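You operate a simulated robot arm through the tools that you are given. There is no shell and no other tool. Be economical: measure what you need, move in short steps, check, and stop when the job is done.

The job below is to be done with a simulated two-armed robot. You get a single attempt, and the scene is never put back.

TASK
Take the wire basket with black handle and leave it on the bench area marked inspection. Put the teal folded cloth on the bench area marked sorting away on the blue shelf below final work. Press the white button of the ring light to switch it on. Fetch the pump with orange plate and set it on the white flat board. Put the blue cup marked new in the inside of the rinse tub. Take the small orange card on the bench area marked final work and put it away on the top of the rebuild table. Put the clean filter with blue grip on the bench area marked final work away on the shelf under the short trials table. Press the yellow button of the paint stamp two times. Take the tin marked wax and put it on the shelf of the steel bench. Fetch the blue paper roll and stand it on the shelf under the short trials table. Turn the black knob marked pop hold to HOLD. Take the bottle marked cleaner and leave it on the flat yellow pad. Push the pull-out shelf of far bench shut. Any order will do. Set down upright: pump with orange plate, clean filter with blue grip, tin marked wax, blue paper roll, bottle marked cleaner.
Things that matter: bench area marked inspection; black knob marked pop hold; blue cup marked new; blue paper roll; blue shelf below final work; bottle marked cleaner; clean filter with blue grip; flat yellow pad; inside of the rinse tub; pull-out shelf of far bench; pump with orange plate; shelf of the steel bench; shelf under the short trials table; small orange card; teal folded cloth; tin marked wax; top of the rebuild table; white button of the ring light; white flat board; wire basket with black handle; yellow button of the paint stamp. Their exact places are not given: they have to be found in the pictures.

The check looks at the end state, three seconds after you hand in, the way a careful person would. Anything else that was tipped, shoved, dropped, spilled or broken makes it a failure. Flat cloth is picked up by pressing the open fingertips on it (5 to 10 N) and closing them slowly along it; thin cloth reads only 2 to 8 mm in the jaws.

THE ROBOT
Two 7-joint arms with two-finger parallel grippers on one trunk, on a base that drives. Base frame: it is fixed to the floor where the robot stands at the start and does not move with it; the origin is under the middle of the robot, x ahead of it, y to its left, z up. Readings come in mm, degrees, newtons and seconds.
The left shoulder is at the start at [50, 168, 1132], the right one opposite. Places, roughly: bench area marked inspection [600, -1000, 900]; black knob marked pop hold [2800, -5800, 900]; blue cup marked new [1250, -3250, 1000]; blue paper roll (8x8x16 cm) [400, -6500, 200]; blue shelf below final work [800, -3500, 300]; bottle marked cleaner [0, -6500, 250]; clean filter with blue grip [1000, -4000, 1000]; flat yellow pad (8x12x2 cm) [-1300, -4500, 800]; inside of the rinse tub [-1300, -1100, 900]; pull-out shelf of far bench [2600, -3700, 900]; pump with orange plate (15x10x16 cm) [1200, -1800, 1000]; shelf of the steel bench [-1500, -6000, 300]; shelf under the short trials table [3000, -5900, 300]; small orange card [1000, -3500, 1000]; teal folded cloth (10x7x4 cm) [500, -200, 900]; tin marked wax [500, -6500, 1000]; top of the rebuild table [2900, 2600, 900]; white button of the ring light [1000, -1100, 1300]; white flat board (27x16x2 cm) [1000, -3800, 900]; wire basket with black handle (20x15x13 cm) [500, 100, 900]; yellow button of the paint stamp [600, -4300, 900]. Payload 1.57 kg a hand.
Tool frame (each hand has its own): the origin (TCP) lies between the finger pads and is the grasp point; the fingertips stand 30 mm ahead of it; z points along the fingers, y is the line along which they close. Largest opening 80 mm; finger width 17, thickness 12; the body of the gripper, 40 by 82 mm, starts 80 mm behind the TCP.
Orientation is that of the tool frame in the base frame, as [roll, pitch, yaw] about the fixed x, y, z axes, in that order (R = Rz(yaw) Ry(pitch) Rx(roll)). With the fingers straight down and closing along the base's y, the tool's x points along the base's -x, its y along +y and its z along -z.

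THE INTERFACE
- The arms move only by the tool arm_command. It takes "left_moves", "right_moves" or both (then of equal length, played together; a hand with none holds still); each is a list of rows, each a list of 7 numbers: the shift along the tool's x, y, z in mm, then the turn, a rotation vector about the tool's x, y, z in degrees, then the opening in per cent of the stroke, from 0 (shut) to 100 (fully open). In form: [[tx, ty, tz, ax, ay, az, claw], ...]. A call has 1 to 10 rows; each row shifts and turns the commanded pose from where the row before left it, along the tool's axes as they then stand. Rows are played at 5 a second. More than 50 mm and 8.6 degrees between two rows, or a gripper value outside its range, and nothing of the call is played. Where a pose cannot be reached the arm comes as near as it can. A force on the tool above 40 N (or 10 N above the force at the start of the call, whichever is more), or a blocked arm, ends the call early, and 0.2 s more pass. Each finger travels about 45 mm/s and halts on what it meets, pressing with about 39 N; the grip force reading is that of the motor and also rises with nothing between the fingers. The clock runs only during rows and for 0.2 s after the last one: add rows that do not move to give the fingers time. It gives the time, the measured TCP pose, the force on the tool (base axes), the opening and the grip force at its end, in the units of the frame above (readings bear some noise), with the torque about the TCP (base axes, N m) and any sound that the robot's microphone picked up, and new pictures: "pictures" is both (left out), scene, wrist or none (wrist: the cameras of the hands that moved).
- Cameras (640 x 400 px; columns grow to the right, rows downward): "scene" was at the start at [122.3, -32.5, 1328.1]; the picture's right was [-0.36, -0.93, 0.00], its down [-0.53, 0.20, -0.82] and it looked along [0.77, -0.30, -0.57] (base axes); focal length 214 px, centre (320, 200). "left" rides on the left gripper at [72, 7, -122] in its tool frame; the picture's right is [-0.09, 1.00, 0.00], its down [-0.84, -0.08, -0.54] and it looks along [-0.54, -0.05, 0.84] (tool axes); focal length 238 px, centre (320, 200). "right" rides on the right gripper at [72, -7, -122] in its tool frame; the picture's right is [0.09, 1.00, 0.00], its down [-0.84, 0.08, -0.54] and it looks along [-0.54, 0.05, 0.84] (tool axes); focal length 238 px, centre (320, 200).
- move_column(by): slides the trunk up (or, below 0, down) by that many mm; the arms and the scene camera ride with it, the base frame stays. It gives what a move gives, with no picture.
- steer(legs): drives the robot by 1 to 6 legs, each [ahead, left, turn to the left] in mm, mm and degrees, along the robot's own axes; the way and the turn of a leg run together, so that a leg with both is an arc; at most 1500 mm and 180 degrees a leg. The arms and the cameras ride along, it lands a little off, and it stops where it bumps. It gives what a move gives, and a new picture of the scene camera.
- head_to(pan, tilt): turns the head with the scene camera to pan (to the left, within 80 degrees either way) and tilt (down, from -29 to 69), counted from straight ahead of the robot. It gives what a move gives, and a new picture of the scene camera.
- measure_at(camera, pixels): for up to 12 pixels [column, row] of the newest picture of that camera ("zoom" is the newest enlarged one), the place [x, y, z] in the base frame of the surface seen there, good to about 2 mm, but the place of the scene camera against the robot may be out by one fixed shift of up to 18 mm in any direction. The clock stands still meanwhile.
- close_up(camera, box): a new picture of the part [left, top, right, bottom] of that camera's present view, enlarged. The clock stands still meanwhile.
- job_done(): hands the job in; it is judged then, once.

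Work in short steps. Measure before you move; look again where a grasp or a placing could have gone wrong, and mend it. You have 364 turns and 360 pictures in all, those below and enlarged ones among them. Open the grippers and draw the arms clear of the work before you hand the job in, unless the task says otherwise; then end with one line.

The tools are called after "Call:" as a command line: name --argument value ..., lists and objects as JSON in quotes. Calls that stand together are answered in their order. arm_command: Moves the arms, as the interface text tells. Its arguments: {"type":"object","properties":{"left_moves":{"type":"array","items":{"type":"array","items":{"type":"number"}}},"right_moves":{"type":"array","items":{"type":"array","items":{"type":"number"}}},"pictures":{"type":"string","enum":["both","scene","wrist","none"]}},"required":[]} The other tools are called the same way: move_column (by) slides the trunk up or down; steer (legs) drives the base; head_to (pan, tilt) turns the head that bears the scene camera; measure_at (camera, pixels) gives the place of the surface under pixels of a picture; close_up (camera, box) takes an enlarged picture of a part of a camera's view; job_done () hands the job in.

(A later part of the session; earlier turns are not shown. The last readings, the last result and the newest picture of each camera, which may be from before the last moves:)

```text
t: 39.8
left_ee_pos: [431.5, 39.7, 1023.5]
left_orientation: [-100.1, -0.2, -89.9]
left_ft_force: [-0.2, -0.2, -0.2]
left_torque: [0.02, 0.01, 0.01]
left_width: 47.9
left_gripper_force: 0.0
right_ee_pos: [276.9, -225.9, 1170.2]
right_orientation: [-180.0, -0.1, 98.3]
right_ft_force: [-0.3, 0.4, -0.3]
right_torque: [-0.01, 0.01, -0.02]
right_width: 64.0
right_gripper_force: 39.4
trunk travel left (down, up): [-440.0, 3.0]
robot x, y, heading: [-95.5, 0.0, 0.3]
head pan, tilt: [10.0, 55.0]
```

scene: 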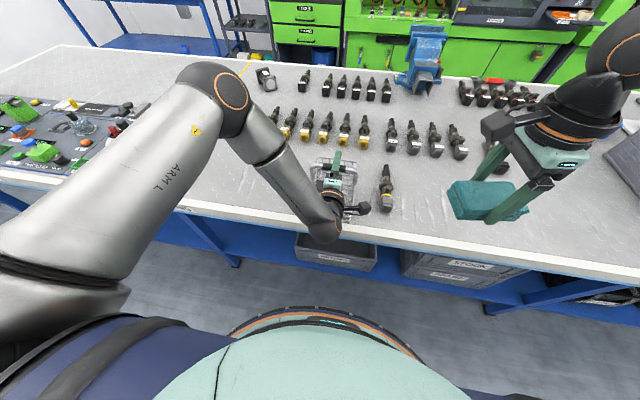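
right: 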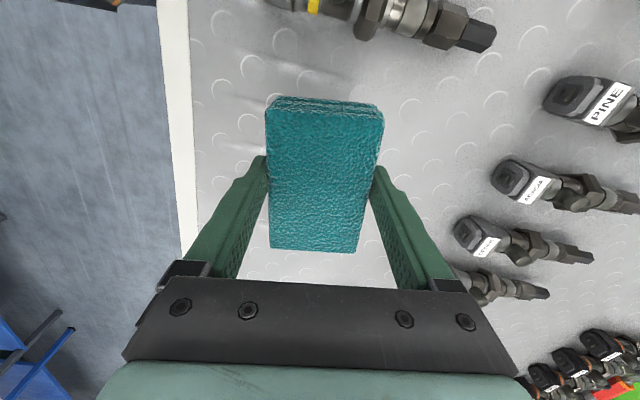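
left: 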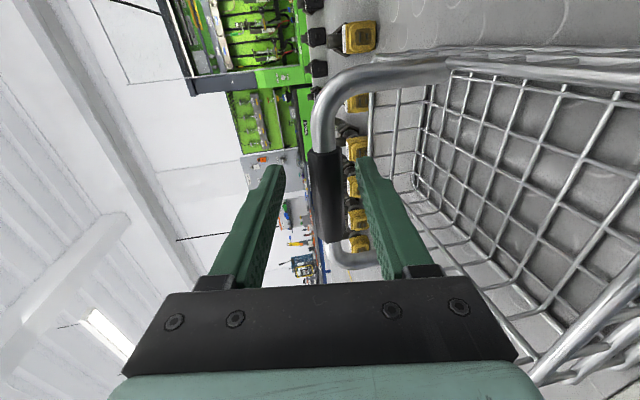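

Centred. Close on the handle, then lift 30 mm.

Call:
arm_command --left_moves '[[-4, 4, 6, 0, 0, 0, 60], [0, 0, 0, 0, 0, 0, 30], [0, 0, 0, 0, 0, 0, 0], [0, 0, 0, 0, 0, 0, 0], [0, 0, 0, 0, 0, 0, 0], [0, -15, -2.6, 0, 0, 0, 0], [0, -15, -2.6, 0, 0, 0, 0], [0, -20, -3.4, 0, 0, 0, 0], [0, -20, -3.4, 0, 0, 0, 0]]' --pictures "wrist"

```text
t: 41.8
left_ee_pos: [434.7, 40.2, 1092.4]
left_orientation: [-100.1, 0.0, -89.8]
left_ft_force: [-0.5, -0.3, -2.5]
left_torque: [0.01, 0.0, -0.01]
left_width: 17.0
left_gripper_force: 31.9
left hand out of reach, approached as far as the arm can: row 1
right_ee_pos: [276.4, -226.2, 1170.6]
right_orientation: [180.0, 0.0, 98.4]
right_ft_force: [0.1, 0.0, -1.4]
right_torque: [0.01, 0.01, 0.01]
right_width: 63.8
right_gripper_force: 39.2
trunk travel left (down, up): [-440.0, 3.0]
robot x, y, heading: [-91.9, -1.5, 0.1]
head pan, tilt: [10.0, 55.0]
```

left: 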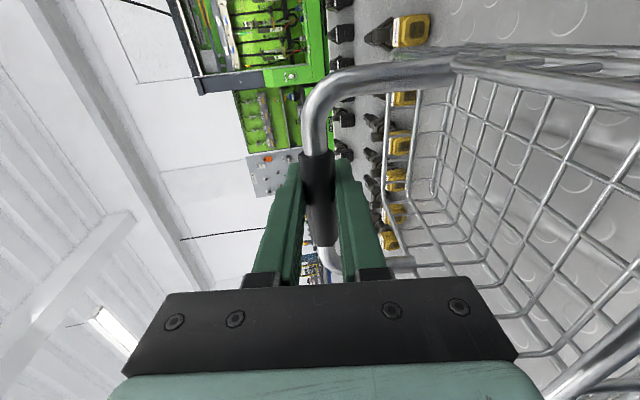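

Held. Lift further, back off from the bench, strafe right 700 mm and look.

Call:
arm_command --left_moves '[[0, -25, -4.4, 0, 0, 0, 0], [0, -25, -4.4, 0, 0, 0, 0], [0, -25, -4.4, 0, 0, 0, 0]]' --pictures "none"

Call:
steer --legs '[[-100, 0, 0], [0, -600, 0]]'

Call:
head_to --pan -15 --tilt 25

```text
t: 42.6
left_ee_pos: [435.2, 41.2, 1169.3]
left_orientation: [-100.2, 0.0, -89.6]
left_ft_force: [-0.7, 0.0, -2.9]
left_torque: [0.05, -0.05, -0.04]
left_width: 16.9
left_gripper_force: 32.4
right_ee_pos: [276.9, -225.1, 1170.0]
right_orientation: [179.9, 0.0, 98.3]
right_ft_force: [0.3, 0.1, -1.2]
right_torque: [-0.02, -0.01, 0.0]
right_width: 63.6
right_gripper_force: 39.2
trunk travel left (down, up): [-440.0, 3.0]
robot x, y, heading: [-86.6, 1.6, 0.1]
head pan, tilt: [10.0, 55.0]
```

```text
t: 46.8
left_ee_pos: [334.9, -564.2, 1169.4]
left_orientation: [-100.2, 0.0, -90.1]
left_ft_force: [0.5, -0.1, -2.2]
left_torque: [0.03, -0.04, -0.01]
left_width: 17.2
left_gripper_force: 31.4
right_ee_pos: [176.2, -829.3, 1169.3]
right_orientation: [-180.0, 0.0, 98.0]
right_ft_force: [-0.4, -1.0, -0.9]
right_torque: [0.01, 0.01, 0.02]
right_width: 63.7
right_gripper_force: 39.0
trunk travel left (down, up): [-440.0, 3.0]
robot x, y, heading: [-193.4, -601.4, -0.3]
head pan, tilt: [10.0, 55.0]
```

scene: 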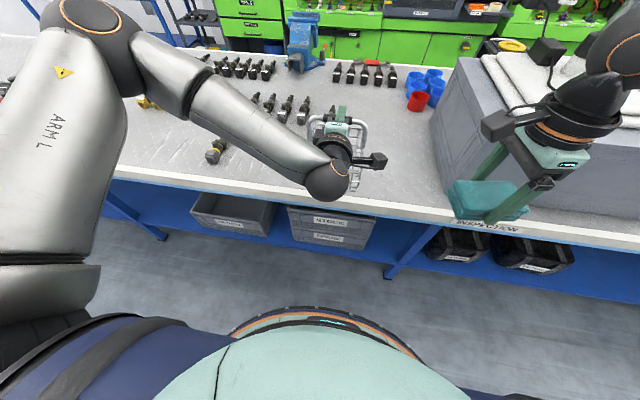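

```text
t: 47.7
left_ee_pos: [335.6, -564.2, 1168.1]
left_orientation: [-100.2, 0.0, -90.1]
left_ft_force: [-0.3, -1.1, -1.9]
left_torque: [-0.04, 0.01, 0.02]
left_width: 17.1
left_gripper_force: 32.1
right_ee_pos: [175.9, -830.3, 1169.1]
right_orientation: [-180.0, 0.0, 97.9]
right_ft_force: [0.6, 0.0, -1.1]
right_torque: [-0.07, 0.01, 0.0]
right_width: 63.6
right_gripper_force: 38.5
trunk travel left (down, up): [-440.0, 3.0]
robot x, y, heading: [-192.7, -601.1, -0.4]
head pan, tilt: [-15.0, 25.0]
```

scene: 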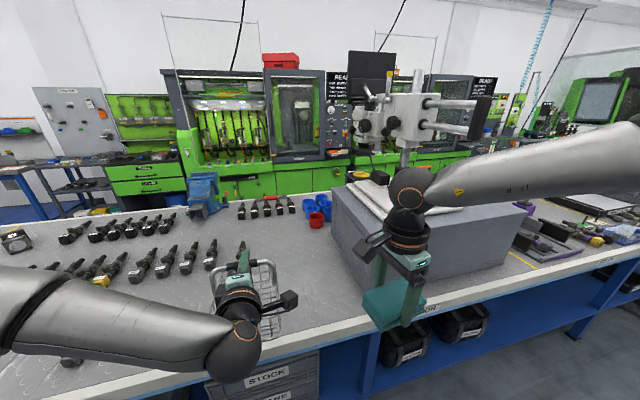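

Label on the bench's front edge reads "...ON" near the right hand. Zoom on the area.

Call:
close_up --camera "scene" --box '[300, 160, 640, 370]'

Call:
steer --legs '[[0, -500, 0]]'

```text
1.88 times, centred on (470, 265) of scene
```

zoom: 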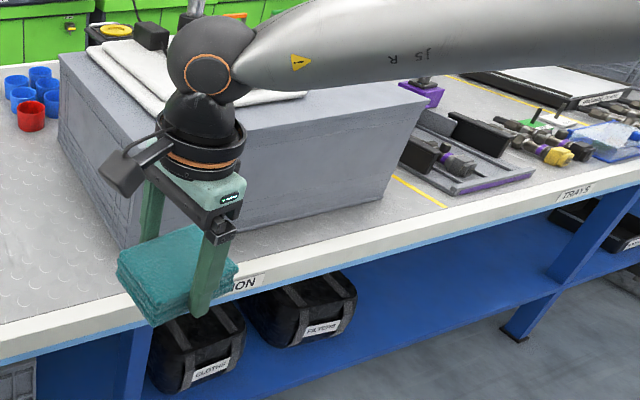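

```text
t: 50.1
left_ee_pos: [332.7, -935.7, 1160.0]
left_orientation: [-101.4, 1.7, -87.3]
left_ft_force: [-6.6, 13.4, -2.1]
left_torque: [1.09, 0.37, 0.95]
left_width: 20.9
left_gripper_force: 34.5
right_ee_pos: [173.1, -1217.6, 1170.1]
right_orientation: [179.8, 0.0, 98.2]
right_ft_force: [0.1, -0.9, -0.7]
right_torque: [0.02, 0.02, 0.0]
right_width: 63.7
right_gripper_force: 38.9
trunk travel left (down, up): [-440.0, 3.0]
robot x, y, heading: [-192.7, -988.9, 0.0]
head pan, tilt: [-15.0, 25.0]
stopped in leg 1: the force on the tool passed its limit (the readings are from after the stop); the commanded pose is now the measured one
```

scene: 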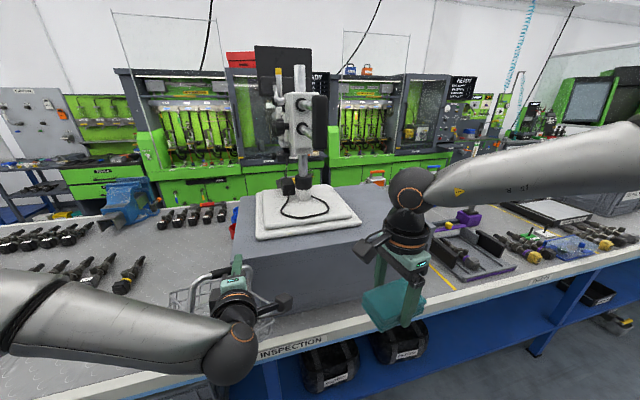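

The basket touched the granite block's side. Move back left 60 mm and check things.

Call:
steer --legs '[[0, 80, 0]]'

Call:
arm_command --left_moves '[[0, 0, 0, 0, 0, 0, 0]]' --pictures "wrist"

Call:
measure_at --camera "scene" --pixels '[[230, 250], [260, 255], [330, 290], [400, 300], [430, 240], [440, 275], [290, 348]]'

```text
t: 51.1
left_ee_pos: [333.0, -861.5, 1161.1]
left_orientation: [-101.2, 1.2, -87.9]
left_ft_force: [-0.1, 0.6, -2.3]
left_torque: [-0.07, -0.08, -0.04]
left_width: 16.9
left_gripper_force: 31.8
right_ee_pos: [174.0, -1137.5, 1169.8]
right_orientation: [-180.0, 0.1, 98.1]
right_ft_force: [0.2, 0.7, -0.1]
right_torque: [-0.01, 0.03, 0.03]
right_width: 63.7
right_gripper_force: 39.1
trunk travel left (down, up): [-440.0, 3.0]
robot x, y, heading: [-194.4, -915.7, 0.2]
head pan, tilt: [-15.0, 25.0]
```

scene: 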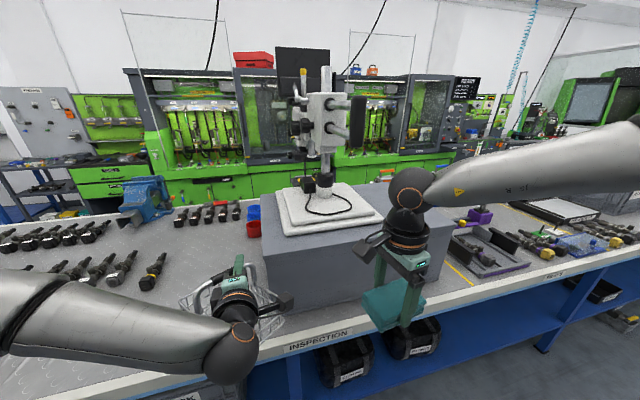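

```text
t: 51.5
left_ee_pos: [333.8, -862.4, 1161.6]
left_orientation: [-101.3, 1.2, -87.8]
left_ft_force: [-0.1, 0.2, -1.9]
left_torque: [-0.1, -0.03, -0.01]
left_width: 17.0
left_gripper_force: 32.6
right_ee_pos: [174.8, -1140.8, 1171.3]
right_orientation: [179.9, -0.1, 98.2]
right_ft_force: [0.3, 0.4, -1.0]
right_torque: [-0.01, 0.03, 0.02]
right_width: 63.8
right_gripper_force: 39.1
trunk travel left (down, up): [-440.0, 3.0]
robot x, y, heading: [-192.1, -911.3, -0.2]
head pan, tilt: [-15.0, 25.0]
```

left: 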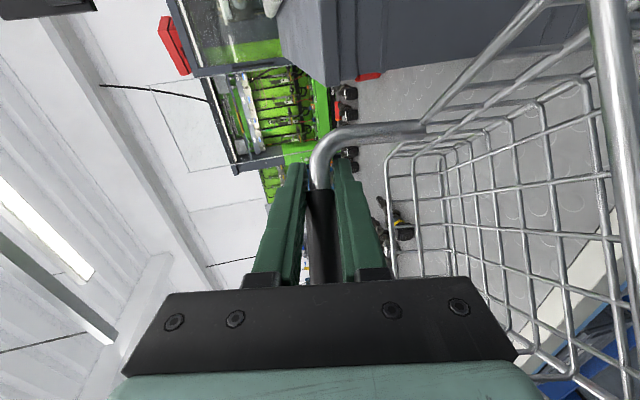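

```text
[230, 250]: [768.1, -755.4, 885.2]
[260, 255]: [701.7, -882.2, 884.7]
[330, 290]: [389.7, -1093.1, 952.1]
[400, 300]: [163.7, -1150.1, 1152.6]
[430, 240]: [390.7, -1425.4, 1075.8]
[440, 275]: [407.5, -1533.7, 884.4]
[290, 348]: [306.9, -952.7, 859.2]
```

The basket is held well. I need the boundary between the sorting and inspection areas; look left along the bench's edge for labels and lines.

Call:
head_to --pan 35 --tilt 20

Call:
close_up --camera "scene" --box '[200, 180, 520, 380]'

```text
t: 52.7
left_ee_pos: [334.0, -862.1, 1160.4]
left_orientation: [-101.2, 1.2, -87.9]
left_ft_force: [0.2, 0.1, -2.1]
left_torque: [-0.08, -0.1, 0.04]
left_width: 17.0
left_gripper_force: 32.0
right_ee_pos: [172.0, -1140.0, 1170.7]
right_orientation: [-179.9, 0.0, 98.1]
right_ft_force: [-0.1, -0.4, -0.3]
right_torque: [-0.03, 0.01, 0.01]
right_width: 63.5
right_gripper_force: 39.8
trunk travel left (down, up): [-440.0, 3.0]
robot x, y, heading: [-195.7, -914.4, 0.0]
head pan, tilt: [35.0, 20.0]
```

scene: 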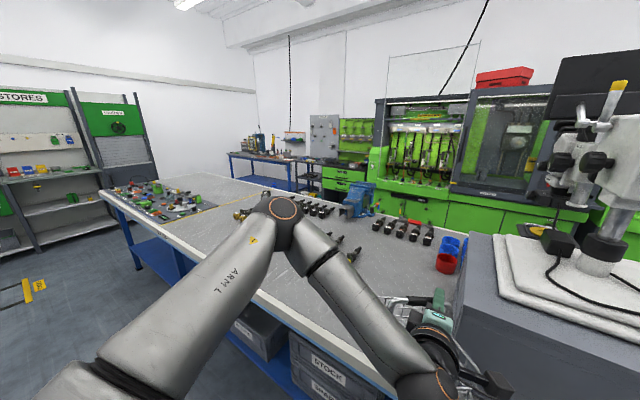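

```text
2.00 times, centred on (360, 280) of scene
```

zoom: 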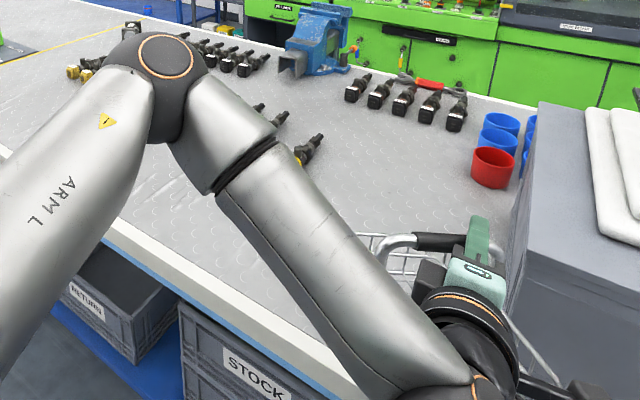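

I check the label at the left bench edge by panning further left.

Call:
head_to --pan 62 --tilt 20

Call:
close_up --camera "scene" --box '[240, 150, 640, 400]'

```text
t: 53.6
left_ee_pos: [334.3, -862.6, 1161.4]
left_orientation: [-101.2, 1.1, -87.9]
left_ft_force: [-1.1, -0.4, -2.2]
left_torque: [-0.05, -0.07, 0.0]
left_width: 17.0
left_gripper_force: 32.4
right_ee_pos: [173.8, -1139.1, 1170.7]
right_orientation: [-180.0, -0.1, 98.1]
right_ft_force: [0.4, -0.2, -0.5]
right_torque: [0.04, -0.01, -0.01]
right_width: 63.7
right_gripper_force: 38.8
trunk travel left (down, up): [-440.0, 3.0]
robot x, y, heading: [-190.6, -914.3, 0.3]
head pan, tilt: [62.0, 20.0]
```

scene: 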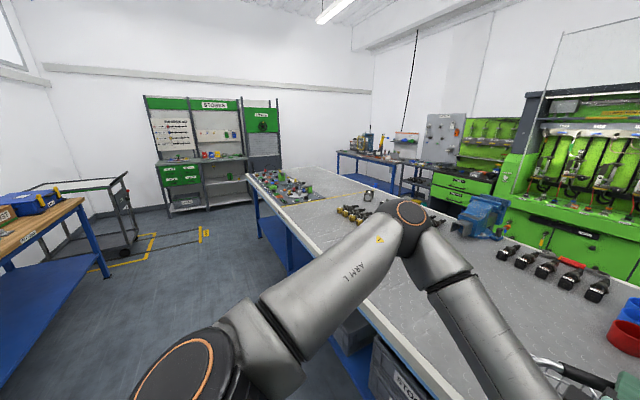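

```text
1.60 times, centred on (440, 275) of scene
```

zoom: 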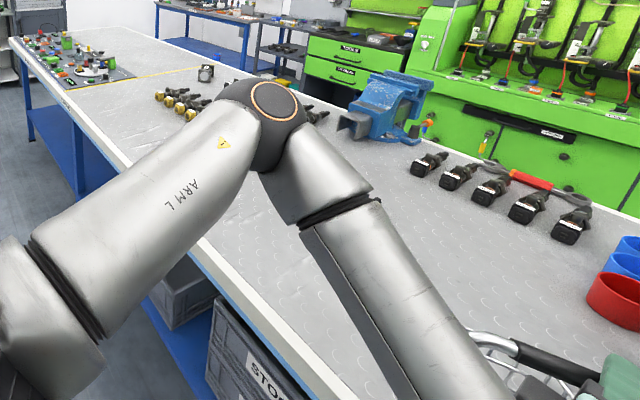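

I re-check label positions precisely from a right-facing view.

Call:
head_to --pan -25 --tilt 30

Call:
close_up --camera "scene" --box '[200, 180, 600, 400]'

```text
t: 55.2
left_ee_pos: [333.3, -861.4, 1161.8]
left_orientation: [-101.1, 1.2, -87.9]
left_ft_force: [0.6, -0.5, -2.2]
left_torque: [-0.02, -0.08, 0.0]
left_width: 16.8
left_gripper_force: 31.9
right_ee_pos: [174.2, -1139.2, 1170.6]
right_orientation: [-179.9, 0.0, 98.2]
right_ft_force: [-0.4, -0.1, -0.6]
right_torque: [0.02, 0.02, 0.0]
right_width: 63.8
right_gripper_force: 39.0
trunk travel left (down, up): [-440.0, 3.0]
robot x, y, heading: [-194.4, -913.0, -0.0]
head pan, tilt: [-25.0, 30.0]
```

scene: 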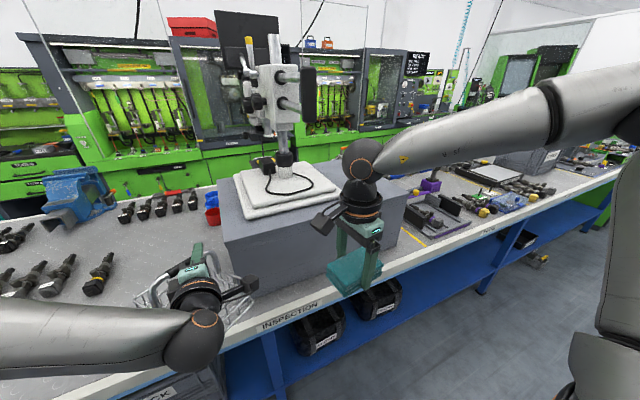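

```text
1.60 times, centred on (400, 290) of scene
```

zoom: 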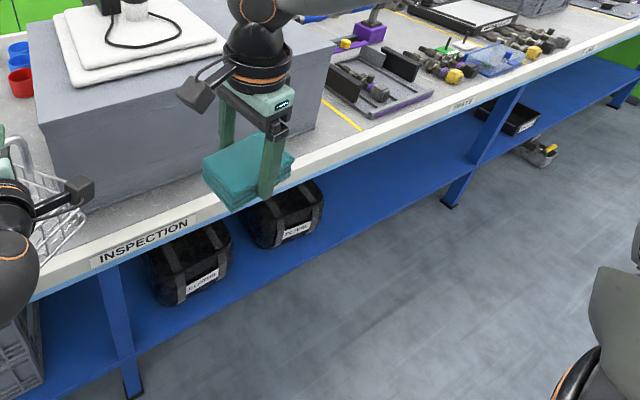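

Call:
measure_at --camera "zoom" --pixels '[[97, 258], [188, 222], [356, 128], [325, 102], [385, 12], [412, 22], [455, 105], [472, 100], [588, 50], [62, 210], [330, 62], [55, 30]]'

```text
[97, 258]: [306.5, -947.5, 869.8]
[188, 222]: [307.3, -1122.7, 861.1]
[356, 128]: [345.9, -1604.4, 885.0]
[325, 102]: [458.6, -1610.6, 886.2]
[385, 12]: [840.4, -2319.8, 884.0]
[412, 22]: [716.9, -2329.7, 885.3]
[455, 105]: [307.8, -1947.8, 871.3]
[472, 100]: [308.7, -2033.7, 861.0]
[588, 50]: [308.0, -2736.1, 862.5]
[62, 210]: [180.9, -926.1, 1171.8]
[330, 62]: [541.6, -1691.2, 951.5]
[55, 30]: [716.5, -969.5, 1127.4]
```

Labels appear centred on their areas (lines at y≈−1607 and −2325), so inspection spans roughly −460…−1607 and the granite block sits in it. I measure the block's left side and the cups to choose the placing spot.

Call:
measure_at --camera "scene" --pixels '[[228, 244], [222, 200], [240, 180], [235, 235], [262, 275], [213, 218], [204, 212], [105, 262], [98, 290], [215, 250], [395, 250], [402, 205]]'

```text
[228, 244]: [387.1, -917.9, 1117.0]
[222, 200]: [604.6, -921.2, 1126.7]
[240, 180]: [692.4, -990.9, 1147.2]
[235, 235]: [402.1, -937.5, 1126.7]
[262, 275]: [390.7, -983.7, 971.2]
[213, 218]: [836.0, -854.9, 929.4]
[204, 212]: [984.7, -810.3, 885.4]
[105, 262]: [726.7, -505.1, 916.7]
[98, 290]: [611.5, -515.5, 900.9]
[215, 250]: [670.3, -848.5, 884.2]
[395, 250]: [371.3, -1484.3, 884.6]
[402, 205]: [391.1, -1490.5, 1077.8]
```

Block's left face is at y≈−918. I'll place the basket centred at (440, −815): move left 50 and ahead 105.

Call:
steer --legs '[[0, 50, 0], [105, 0, 0]]'

Call:
arm_command --left_moves '[[0, 25, 4.5, 0, 0, 0, 0], [0, 25, 4.5, 0, 0, 0, 0], [0, 25, 4.5, 0, 0, 0, 0], [0, 25, 4.5, 0, 0, 0, 0], [0, 20, 3.5, 0, 0, 0, 0]]' --pictures "both"

```text
t: 56.9
left_ee_pos: [439.5, -812.6, 1160.4]
left_orientation: [-101.3, 1.2, -87.8]
left_ft_force: [-0.7, 0.5, -2.6]
left_torque: [-0.08, -0.07, 0.03]
left_width: 17.0
left_gripper_force: 31.9
right_ee_pos: [279.8, -1088.0, 1169.5]
right_orientation: [-179.9, 0.0, 98.2]
right_ft_force: [0.2, -0.3, 0.0]
right_torque: [0.0, -0.02, -0.04]
right_width: 63.8
right_gripper_force: 39.6
trunk travel left (down, up): [-440.0, 3.0]
robot x, y, heading: [-90.7, -866.3, 0.1]
head pan, tilt: [-25.0, 30.0]
```

scene: 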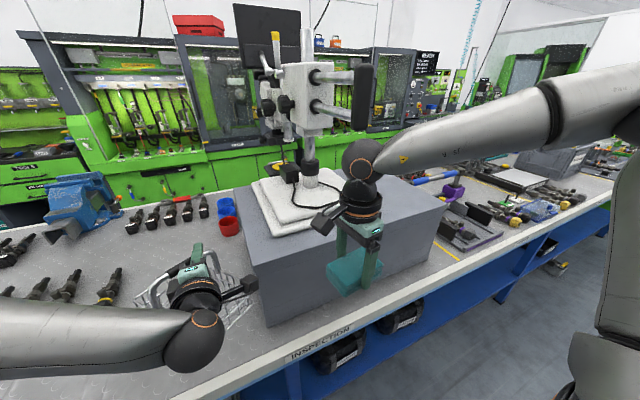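

```text
t: 58.1
left_ee_pos: [436.9, -810.5, 1037.2]
left_orientation: [-101.3, 1.1, -87.7]
left_ft_force: [-0.4, 0.6, -2.6]
left_torque: [-0.08, -0.07, 0.03]
left_width: 17.1
left_gripper_force: 32.0
right_ee_pos: [280.8, -1088.1, 1171.2]
right_orientation: [180.0, -0.1, 98.1]
right_ft_force: [-0.4, -0.4, 0.1]
right_torque: [0.02, 0.02, -0.03]
right_width: 63.6
right_gripper_force: 39.0
trunk travel left (down, up): [-440.0, 3.0]
robot x, y, heading: [-89.7, -861.5, 0.0]
head pan, tilt: [-25.0, 30.0]
```

scene: 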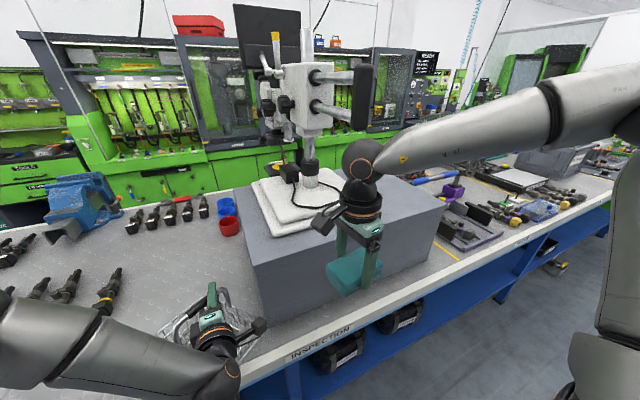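
left: 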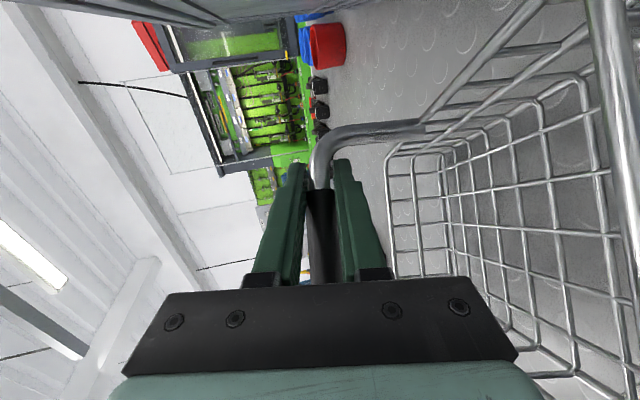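

Basket bottom is ~15 mm above the bench. Lower in small steps until it touches.

Call:
arm_command --left_moves '[[0, 6, 1, 0, 0, 0, 0], [0, 6, 1, 0, 0, 0, 0], [0, 4, 0.7, 0, 0, 0, 0], [0, 0, 0, 0, 0, 0, 0]]' --pictures "none"

```text
t: 59.0
left_ee_pos: [435.1, -814.5, 1033.2]
left_orientation: [-99.7, 0.9, -88.3]
left_ft_force: [-13.9, -2.8, 20.5]
left_torque: [0.38, -0.09, 0.3]
left_width: 17.4
left_gripper_force: 32.0
right_ee_pos: [277.4, -1088.7, 1171.0]
right_orientation: [179.8, 0.0, 98.2]
right_ft_force: [1.1, 0.3, -0.7]
right_torque: [0.0, 0.03, -0.01]
right_width: 63.7
right_gripper_force: 38.9
trunk travel left (down, up): [-440.0, 3.0]
robot x, y, heading: [-89.3, -863.3, -0.0]
head pan, tilt: [-25.0, 30.0]
stopped in row 4 (left hand): the force on the tool passed its limit (the readings are from after the stop); the commanded pose is now the measured one
```

It touched (20 N). Ease up 3 mm and open the fingers slowly.

Call:
arm_command --left_moves '[[0, -3, -0.5, 0, 0, 0, 0], [0, 0, 0, 0, 0, 0, 15], [0, 0, 0, 0, 0, 0, 30], [0, 0, 0, 0, 0, 0, 50], [0, 0, 0, 0, 0, 0, 60], [0, 0, 0, 0, 0, 0, 60]]' --pictures "both"

```text
t: 60.4
left_ee_pos: [438.4, -812.0, 1030.8]
left_orientation: [-100.4, 1.0, -88.1]
left_ft_force: [0.0, -0.3, -0.1]
left_torque: [0.01, 0.0, 0.01]
left_width: 48.1
left_gripper_force: 0.1
right_ee_pos: [278.8, -1089.4, 1170.9]
right_orientation: [-180.0, -0.1, 98.2]
right_ft_force: [0.5, -0.5, -1.6]
right_torque: [0.02, 0.03, 0.01]
right_width: 63.8
right_gripper_force: 39.2
trunk travel left (down, up): [-440.0, 3.0]
robot x, y, heading: [-88.6, -862.4, 0.2]
head pan, tilt: [-25.0, 30.0]
```

scene: 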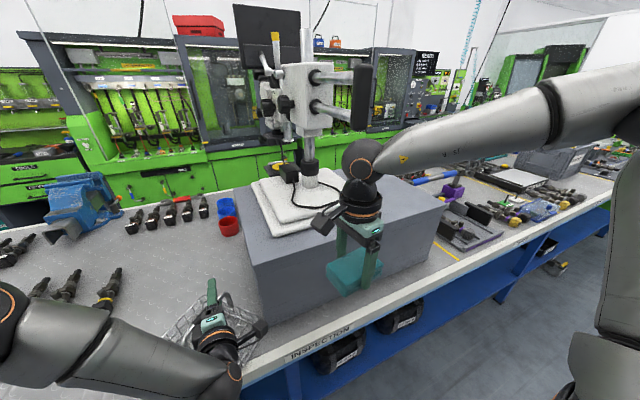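
left: 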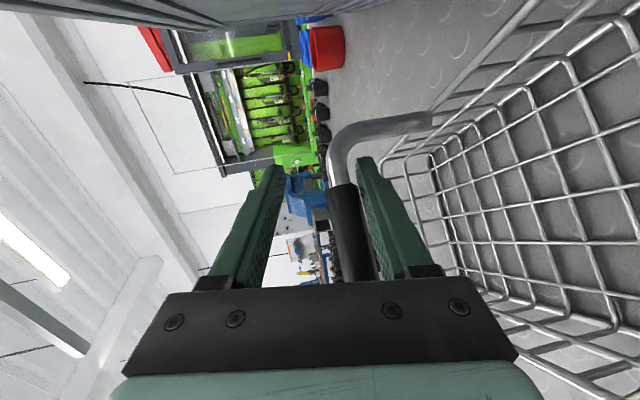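

Released. Lower the hand slightly to centre, then withdraw horizontally.

Call:
arm_command --left_moves '[[0, 7, 1, 0, 0, 0, 60], [0, 8, -40, 0, 0, 0, 60], [0, 8, -40, 0, 0, 0, 60], [0, 0, -40, 0, 0, 0, 60], [0, -20, -40, 0, 0, 0, 60], [0, -40, -20, 0, 0, 0, 60]]' --pictures "both"

```text
t: 62.0
left_ee_pos: [306.5, -800.7, 1106.1]
left_orientation: [-93.7, 2.1, -82.0]
left_ft_force: [0.1, -0.5, -0.5]
left_torque: [-0.02, 0.0, 0.02]
left_width: 47.8
left_gripper_force: 0.1
right_ee_pos: [279.0, -1089.1, 1170.8]
right_orientation: [179.8, 0.0, 98.2]
right_ft_force: [0.4, 0.9, -0.6]
right_torque: [0.01, 0.01, 0.01]
right_width: 63.5
right_gripper_force: 39.3
trunk travel left (down, up): [-440.0, 3.0]
robot x, y, heading: [-89.6, -862.0, -0.0]
head pan, tilt: [-25.0, 30.0]
stopped in row 6 (left hand): the arm was blocked; the commanded pose is now the measured one
```

scene: 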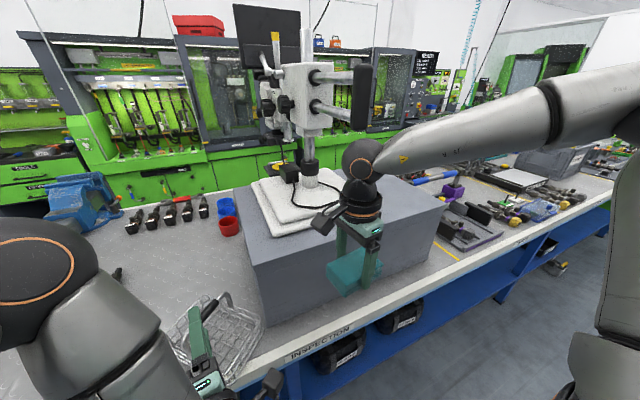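
left: 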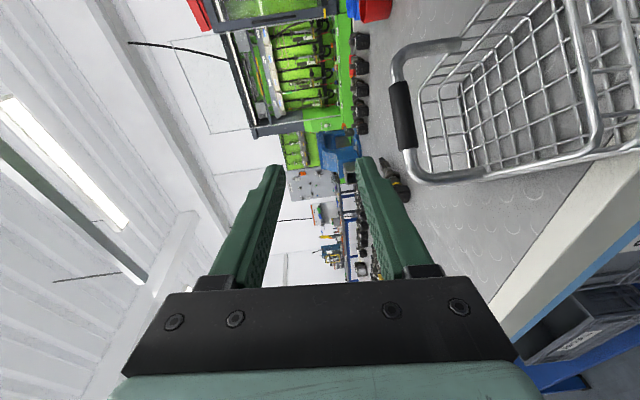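

Basket stands. The arm met the robot's own body, so I stop that retreat. Zoom to check the basket and find the ring light button on the microscope.

Call:
close_up --camera "scene" --box '[160, 250, 320, 400]'

Call:
close_up --camera "scene" --box '[220, 0, 420, 240]'

```text
2.67 times, centred on (240, 325) of scene
```

zoom: 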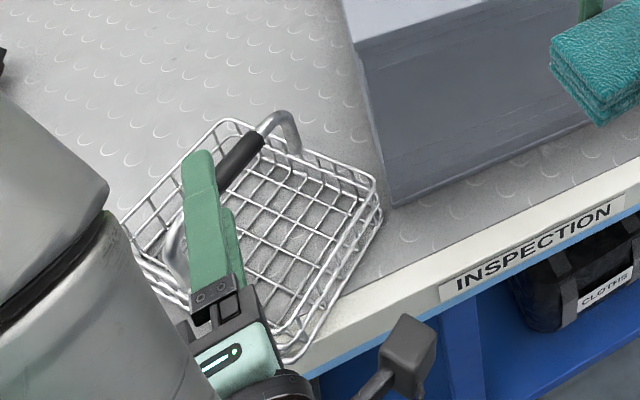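

```text
1.67 times, centred on (320, 120) of scene
```

zoom: 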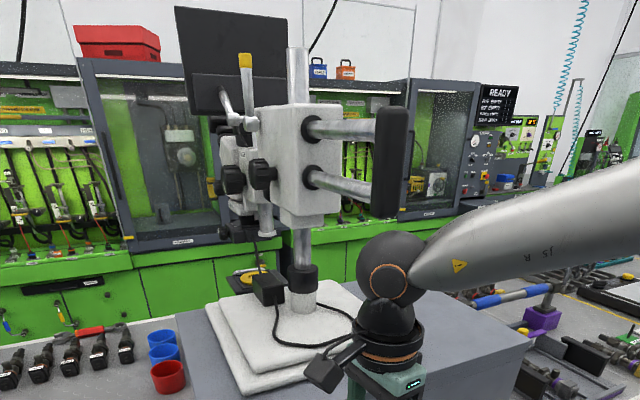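

The basket's near corner looks close to the bench edge. I back off the base and measure it.

Call:
steer --legs '[[-180, 0, 0]]'

Call:
arm_command --left_moves '[[0, -20, 0, 0, 0, 0, 60], [0, -20, 0, 0, 0, 0, 60]]' --pictures "wrist"

Call:
head_to --pan 5 --tilt 45

Call:
close_up --camera "scene" --box '[200, 80, 440, 280]'

```text
t: 63.6
left_ee_pos: [123.7, -799.3, 1108.1]
left_orientation: [-93.7, 2.1, -81.9]
left_ft_force: [0.1, 0.3, -0.1]
left_torque: [0.01, 0.01, -0.02]
left_width: 48.0
left_gripper_force: 0.1
right_ee_pos: [96.8, -1088.4, 1171.2]
right_orientation: [179.8, 0.0, 98.4]
right_ft_force: [-0.1, -0.7, -0.1]
right_torque: [0.0, 0.0, -0.01]
right_width: 63.7
right_gripper_force: 39.0
trunk travel left (down, up): [-440.0, 3.0]
robot x, y, heading: [-271.9, -864.1, 0.1]
head pan, tilt: [-25.0, 30.0]
```

scene: 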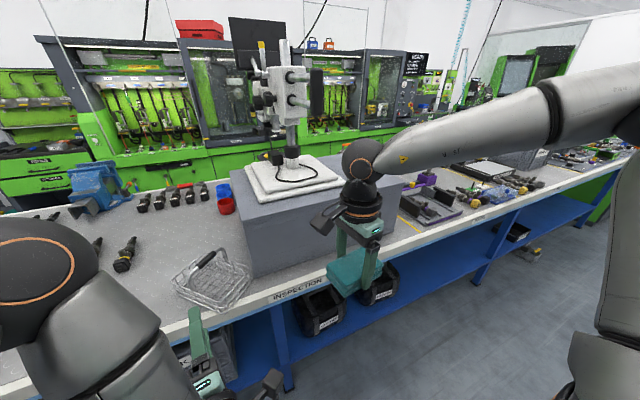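

```text
t: 64.2
left_ee_pos: [127.4, -800.6, 1146.5]
left_orientation: [-93.7, 2.1, -81.7]
left_ft_force: [-0.6, -0.9, -0.3]
left_torque: [-0.03, 0.01, -0.01]
left_width: 47.9
left_gripper_force: 0.0
right_ee_pos: [99.4, -1088.2, 1170.6]
right_orientation: [179.8, 0.0, 98.3]
right_ft_force: [0.9, -0.4, -1.2]
right_torque: [0.0, 0.0, 0.03]
right_width: 63.7
right_gripper_force: 38.9
trunk travel left (down, up): [-440.0, 3.0]
robot x, y, heading: [-269.7, -860.4, -0.1]
head pan, tilt: [-25.0, 30.0]
```

left: 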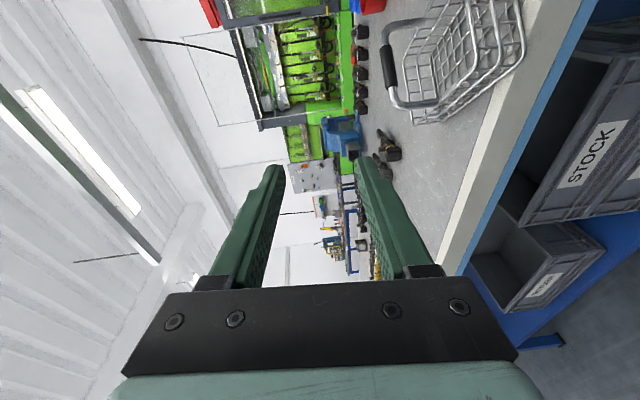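

```text
t: 65.1
left_ee_pos: [127.1, -801.3, 1144.9]
left_orientation: [-93.7, 2.0, -82.0]
left_ft_force: [0.2, 0.2, -0.3]
left_torque: [-0.02, 0.03, 0.01]
left_width: 48.0
left_gripper_force: 0.0
right_ee_pos: [99.1, -1088.7, 1171.6]
right_orientation: [180.0, 0.0, 98.4]
right_ft_force: [-0.3, -0.4, -0.3]
right_torque: [0.04, 0.01, -0.06]
right_width: 63.7
right_gripper_force: 38.5
trunk travel left (down, up): [-440.0, 3.0]
robot x, y, heading: [-270.4, -863.0, 0.2]
head pan, tilt: [5.0, 45.0]
```

scene: 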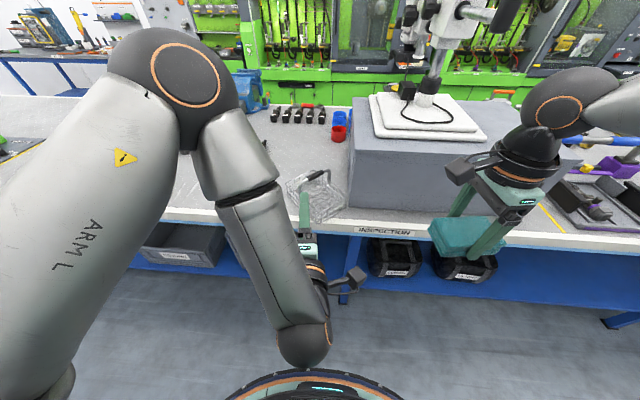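

```text
2.00 times, centred on (320, 180) of scene
```

zoom: 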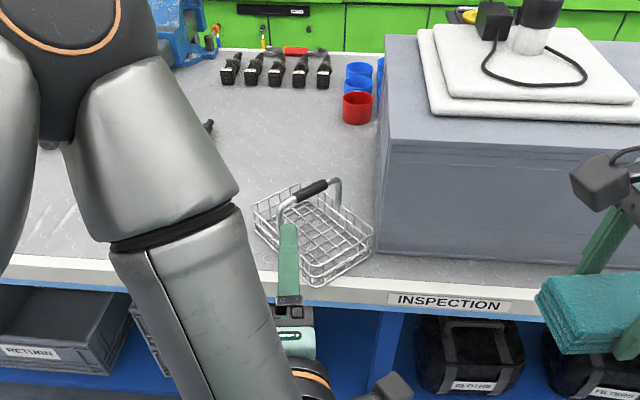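

Call:
measure_at --camera "zoom" --pixels '[[312, 286], [314, 278], [370, 248], [368, 238], [255, 213], [330, 195], [420, 285], [420, 293]]'

Call:
measure_at --camera "left" --pixels '[[523, 50], [520, 62], [508, 70], [425, 122], [535, 70], [550, 70], [560, 40]]'

```text
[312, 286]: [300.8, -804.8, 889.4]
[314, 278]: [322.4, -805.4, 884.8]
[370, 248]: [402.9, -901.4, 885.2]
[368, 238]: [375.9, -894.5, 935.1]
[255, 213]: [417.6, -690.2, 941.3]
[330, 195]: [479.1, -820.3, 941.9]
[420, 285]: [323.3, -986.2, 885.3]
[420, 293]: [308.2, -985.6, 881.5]
```

```text
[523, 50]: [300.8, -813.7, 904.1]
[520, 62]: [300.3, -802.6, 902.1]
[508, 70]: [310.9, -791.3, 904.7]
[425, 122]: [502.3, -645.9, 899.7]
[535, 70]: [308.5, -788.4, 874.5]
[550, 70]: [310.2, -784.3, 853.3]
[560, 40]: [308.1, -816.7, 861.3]
```

The basket's near corner overhangs the edge by ~8 mm. I'll nudge it ~55 mm inward with closed fingers: lower the trunk and hand to z≈935 first.

Call:
move_column --by -150

Call:
arm_command --left_moves '[[0, 20, 0, 0, 0, 0, 0], [0, 20, 0, 0, 0, 0, 0], [0, 20, 0, 0, 0, 0, 0], [0, 0, 0, 0, 0, 0, 0]]' --pictures "wrist"

```text
t: 66.9
left_ee_pos: [127.1, -800.3, 997.0]
left_orientation: [-93.7, 2.0, -82.0]
left_ft_force: [1.3, -0.5, 0.2]
left_torque: [-0.01, -0.02, -0.02]
left_width: 48.2
left_gripper_force: 0.1
right_ee_pos: [98.8, -1088.6, 1019.9]
right_orientation: [179.9, 0.0, 98.2]
right_ft_force: [0.2, -0.3, -0.6]
right_torque: [0.02, 0.06, 0.01]
right_width: 63.3
right_gripper_force: 39.4
trunk travel left (down, up): [-290.0, 153.0]
robot x, y, heading: [-270.6, -865.2, -0.1]
head pan, tilt: [5.0, 45.0]
```

```text
t: 67.9
left_ee_pos: [124.6, -800.3, 937.4]
left_orientation: [-93.7, 1.9, -81.9]
left_ft_force: [-0.1, -0.4, -0.8]
left_torque: [-0.03, 0.02, -0.02]
left_width: 0.3
left_gripper_force: 21.9
right_ee_pos: [98.9, -1088.0, 1019.6]
right_orientation: [180.0, 0.1, 98.3]
right_ft_force: [1.0, 0.0, -0.5]
right_torque: [0.01, 0.0, 0.02]
right_width: 63.9
right_gripper_force: 39.2
trunk travel left (down, up): [-290.0, 153.0]
robot x, y, heading: [-272.6, -862.6, -0.1]
head pan, tilt: [5.0, 45.0]
```

left: 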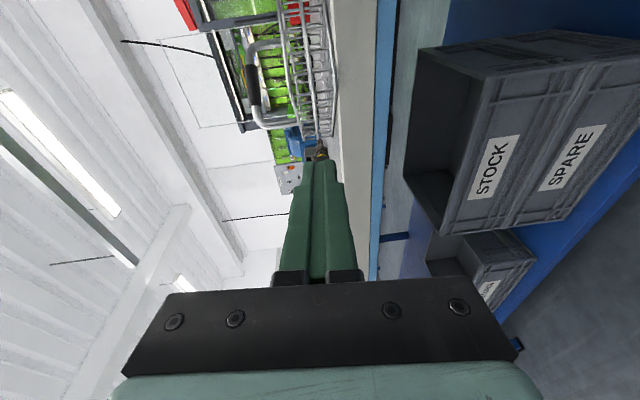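

Shift 28 mm right so the push on that edge moves the basket away from the block, then drive ahead slowly.

Call:
arm_command --left_moves '[[28, 0, 0, 0, 0, 0, 0], [0, 0, 0, 0, 0, 0, 0]]' --pictures "none"

Call:
steer --legs '[[215, 0, 0]]'

```text
t: 68.5
left_ee_pos: [128.7, -826.9, 935.6]
left_orientation: [-94.0, 2.2, -82.0]
left_ft_force: [0.7, -0.2, -0.1]
left_torque: [-0.02, 0.02, 0.0]
left_width: 0.0
left_gripper_force: 21.4
left hand out of reach, approached as far as the arm can: row 1
right_ee_pos: [98.7, -1087.8, 1020.5]
right_orientation: [179.9, 0.0, 98.3]
right_ft_force: [-0.1, 0.7, -0.3]
right_torque: [0.0, 0.01, 0.0]
right_width: 63.7
right_gripper_force: 38.7
trunk travel left (down, up): [-290.0, 153.0]
robot x, y, heading: [-272.7, -860.2, 0.1]
head pan, tilt: [5.0, 45.0]
```

```text
t: 70.1
left_ee_pos: [347.1, -827.7, 936.3]
left_orientation: [-93.8, 2.1, -82.1]
left_ft_force: [-1.4, 0.9, 0.6]
left_torque: [0.0, -0.06, 0.03]
left_width: 0.0
left_gripper_force: 21.4
right_ee_pos: [316.1, -1087.7, 1020.1]
right_orientation: [-180.0, 0.0, 98.1]
right_ft_force: [1.3, 0.7, -0.6]
right_torque: [0.01, -0.02, 0.02]
right_width: 63.4
right_gripper_force: 39.0
trunk travel left (down, up): [-290.0, 153.0]
robot x, y, heading: [-57.6, -864.7, 0.0]
head pan, tilt: [5.0, 45.0]
```

scene: 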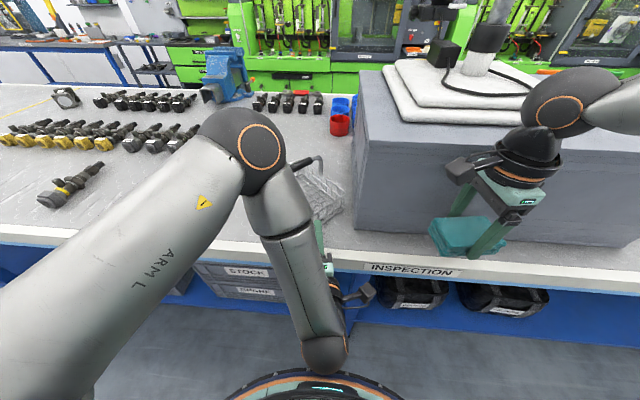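

Now back away and check the basket.

Call:
steer --legs '[[-230, 0, 0]]'

Call:
close_up --camera "scene" --box '[200, 80, 440, 280]'

```text
t: 71.9
left_ee_pos: [114.4, -826.9, 936.7]
left_orientation: [-93.9, 2.1, -82.1]
left_ft_force: [0.2, -0.6, -0.6]
left_torque: [-0.02, -0.05, 0.02]
left_width: 0.0
left_gripper_force: 20.8
right_ee_pos: [82.0, -1089.4, 1020.5]
right_orientation: [179.9, 0.0, 98.2]
right_ft_force: [0.5, -0.6, 0.2]
right_torque: [0.01, 0.01, -0.02]
right_width: 63.7
right_gripper_force: 39.0
trunk travel left (down, up): [-290.0, 153.0]
robot x, y, heading: [-287.1, -861.0, -0.3]
head pan, tilt: [5.0, 45.0]
```

scene: 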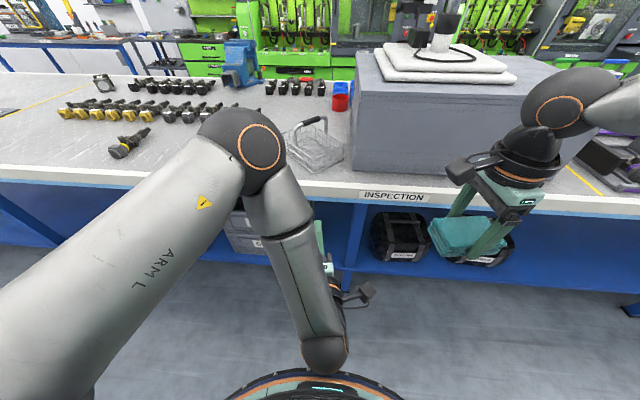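

```text
2.00 times, centred on (320, 180) of scene
```

zoom: 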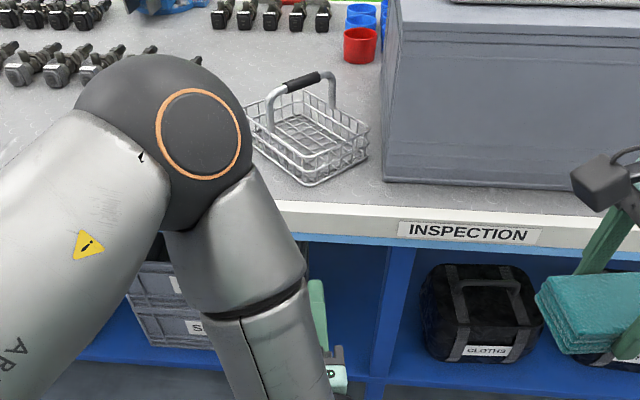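

Basket is fine. Now look at the microscope / ring light.

Call:
head_to --pan -8 --tilt 5

Call:
close_up --camera "scene" --box '[220, 40, 440, 220]'

```text
t: 73.0
left_ee_pos: [115.3, -828.0, 935.5]
left_orientation: [-94.0, 2.0, -82.0]
left_ft_force: [0.3, 0.2, 0.0]
left_torque: [-0.02, -0.02, 0.01]
left_width: 0.0
left_gripper_force: 21.8
right_ee_pos: [81.9, -1089.2, 1019.4]
right_orientation: [179.9, 0.0, 98.0]
right_ft_force: [0.3, -0.3, -0.7]
right_torque: [0.01, -0.01, -0.02]
right_width: 63.8
right_gripper_force: 39.5
trunk travel left (down, up): [-290.0, 153.0]
robot x, y, heading: [-286.4, -864.5, -0.2]
head pan, tilt: [-8.0, 5.0]
```

scene: 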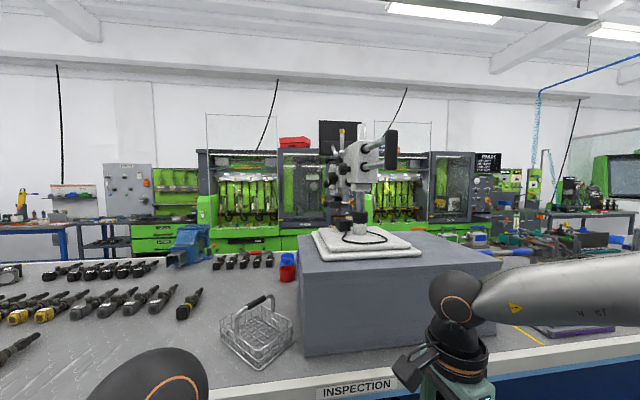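

```text
2.22 times, centred on (330, 130) of scene
```

zoom: 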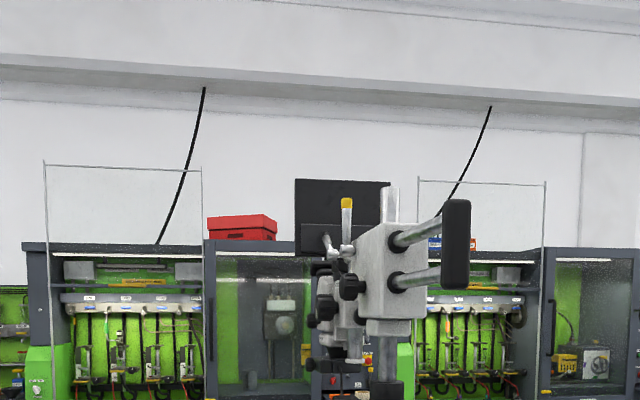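

Call:
close_up --camera "scene" --box '[310, 110, 420, 260]'

Call:
measure_at --camera "scene" --pixels '[[360, 217], [345, 178], [380, 150], [358, 170], [340, 240], [300, 215], [375, 232], [330, 150], [432, 236]]'

```text
2.67 times, centred on (365, 185) of scene
```

zoom: 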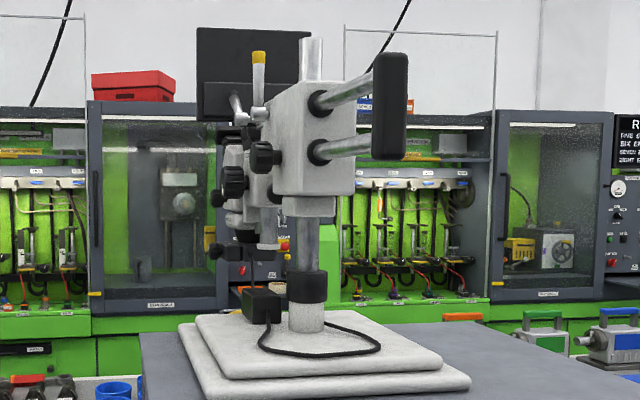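

```text
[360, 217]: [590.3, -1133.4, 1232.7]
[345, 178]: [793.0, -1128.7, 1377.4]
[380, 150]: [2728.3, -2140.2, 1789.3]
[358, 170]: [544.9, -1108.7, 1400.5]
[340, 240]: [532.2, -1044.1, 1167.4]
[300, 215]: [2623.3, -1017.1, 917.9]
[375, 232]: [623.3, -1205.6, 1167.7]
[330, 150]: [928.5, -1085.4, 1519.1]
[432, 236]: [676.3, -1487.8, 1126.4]
```

The ring light faces the far side of the bench, so I'll do that later from there. First carry the cloth along the aisle to final work (y≈−3500).

Call:
head_to --pan -70 --tilt 20

Call:
steer --legs '[[0, -1300, 0]]'

```text
t: 74.3
left_ee_pos: [115.1, -828.6, 935.4]
left_orientation: [-94.0, 2.0, -82.0]
left_ft_force: [1.0, 1.0, 0.5]
left_torque: [0.02, 0.0, -0.01]
left_width: 0.0
left_gripper_force: 21.3
right_ee_pos: [83.3, -1088.7, 1019.9]
right_orientation: [179.9, 0.0, 98.1]
right_ft_force: [-0.5, 1.2, -0.5]
right_torque: [-0.02, 0.04, 0.05]
right_width: 63.8
right_gripper_force: 39.0
trunk travel left (down, up): [-290.0, 153.0]
robot x, y, heading: [-286.9, -863.9, -0.4]
head pan, tilt: [-70.0, 20.0]
```

scene: 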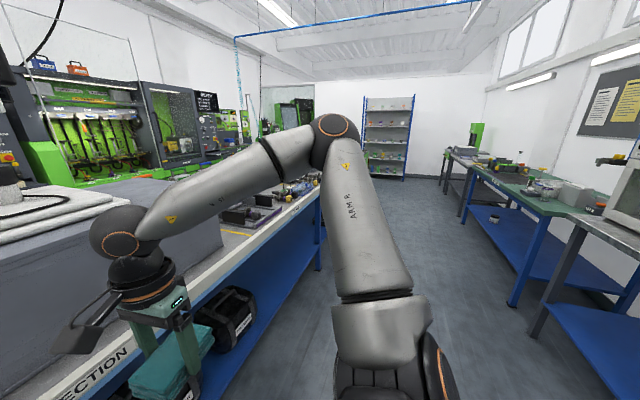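

```text
t: 80.8
left_ee_pos: [98.5, -2123.4, 936.6]
left_orientation: [-93.9, 2.1, -83.3]
left_ft_force: [0.2, 0.5, -0.3]
left_torque: [0.0, -0.01, 0.02]
left_width: 0.0
left_gripper_force: 21.5
right_ee_pos: [62.4, -2384.8, 1020.2]
right_orientation: [179.9, 0.0, 96.9]
right_ft_force: [-0.3, -0.6, -0.3]
right_torque: [0.0, -0.01, -0.02]
right_width: 63.8
right_gripper_force: 39.0
trunk travel left (down, up): [-290.0, 153.0]
robot x, y, heading: [-301.6, -2147.6, -1.2]
head pan, tilt: [-70.0, 20.0]
```

scene: 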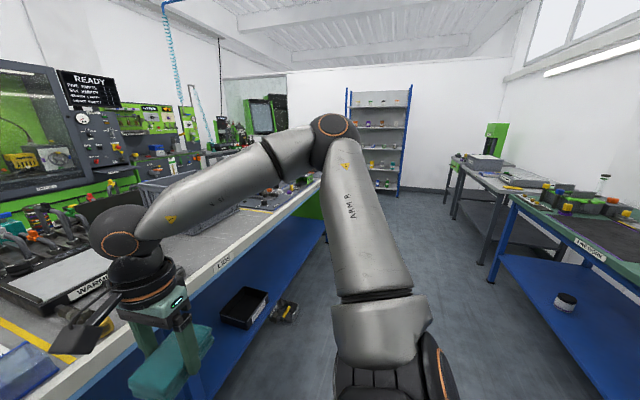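

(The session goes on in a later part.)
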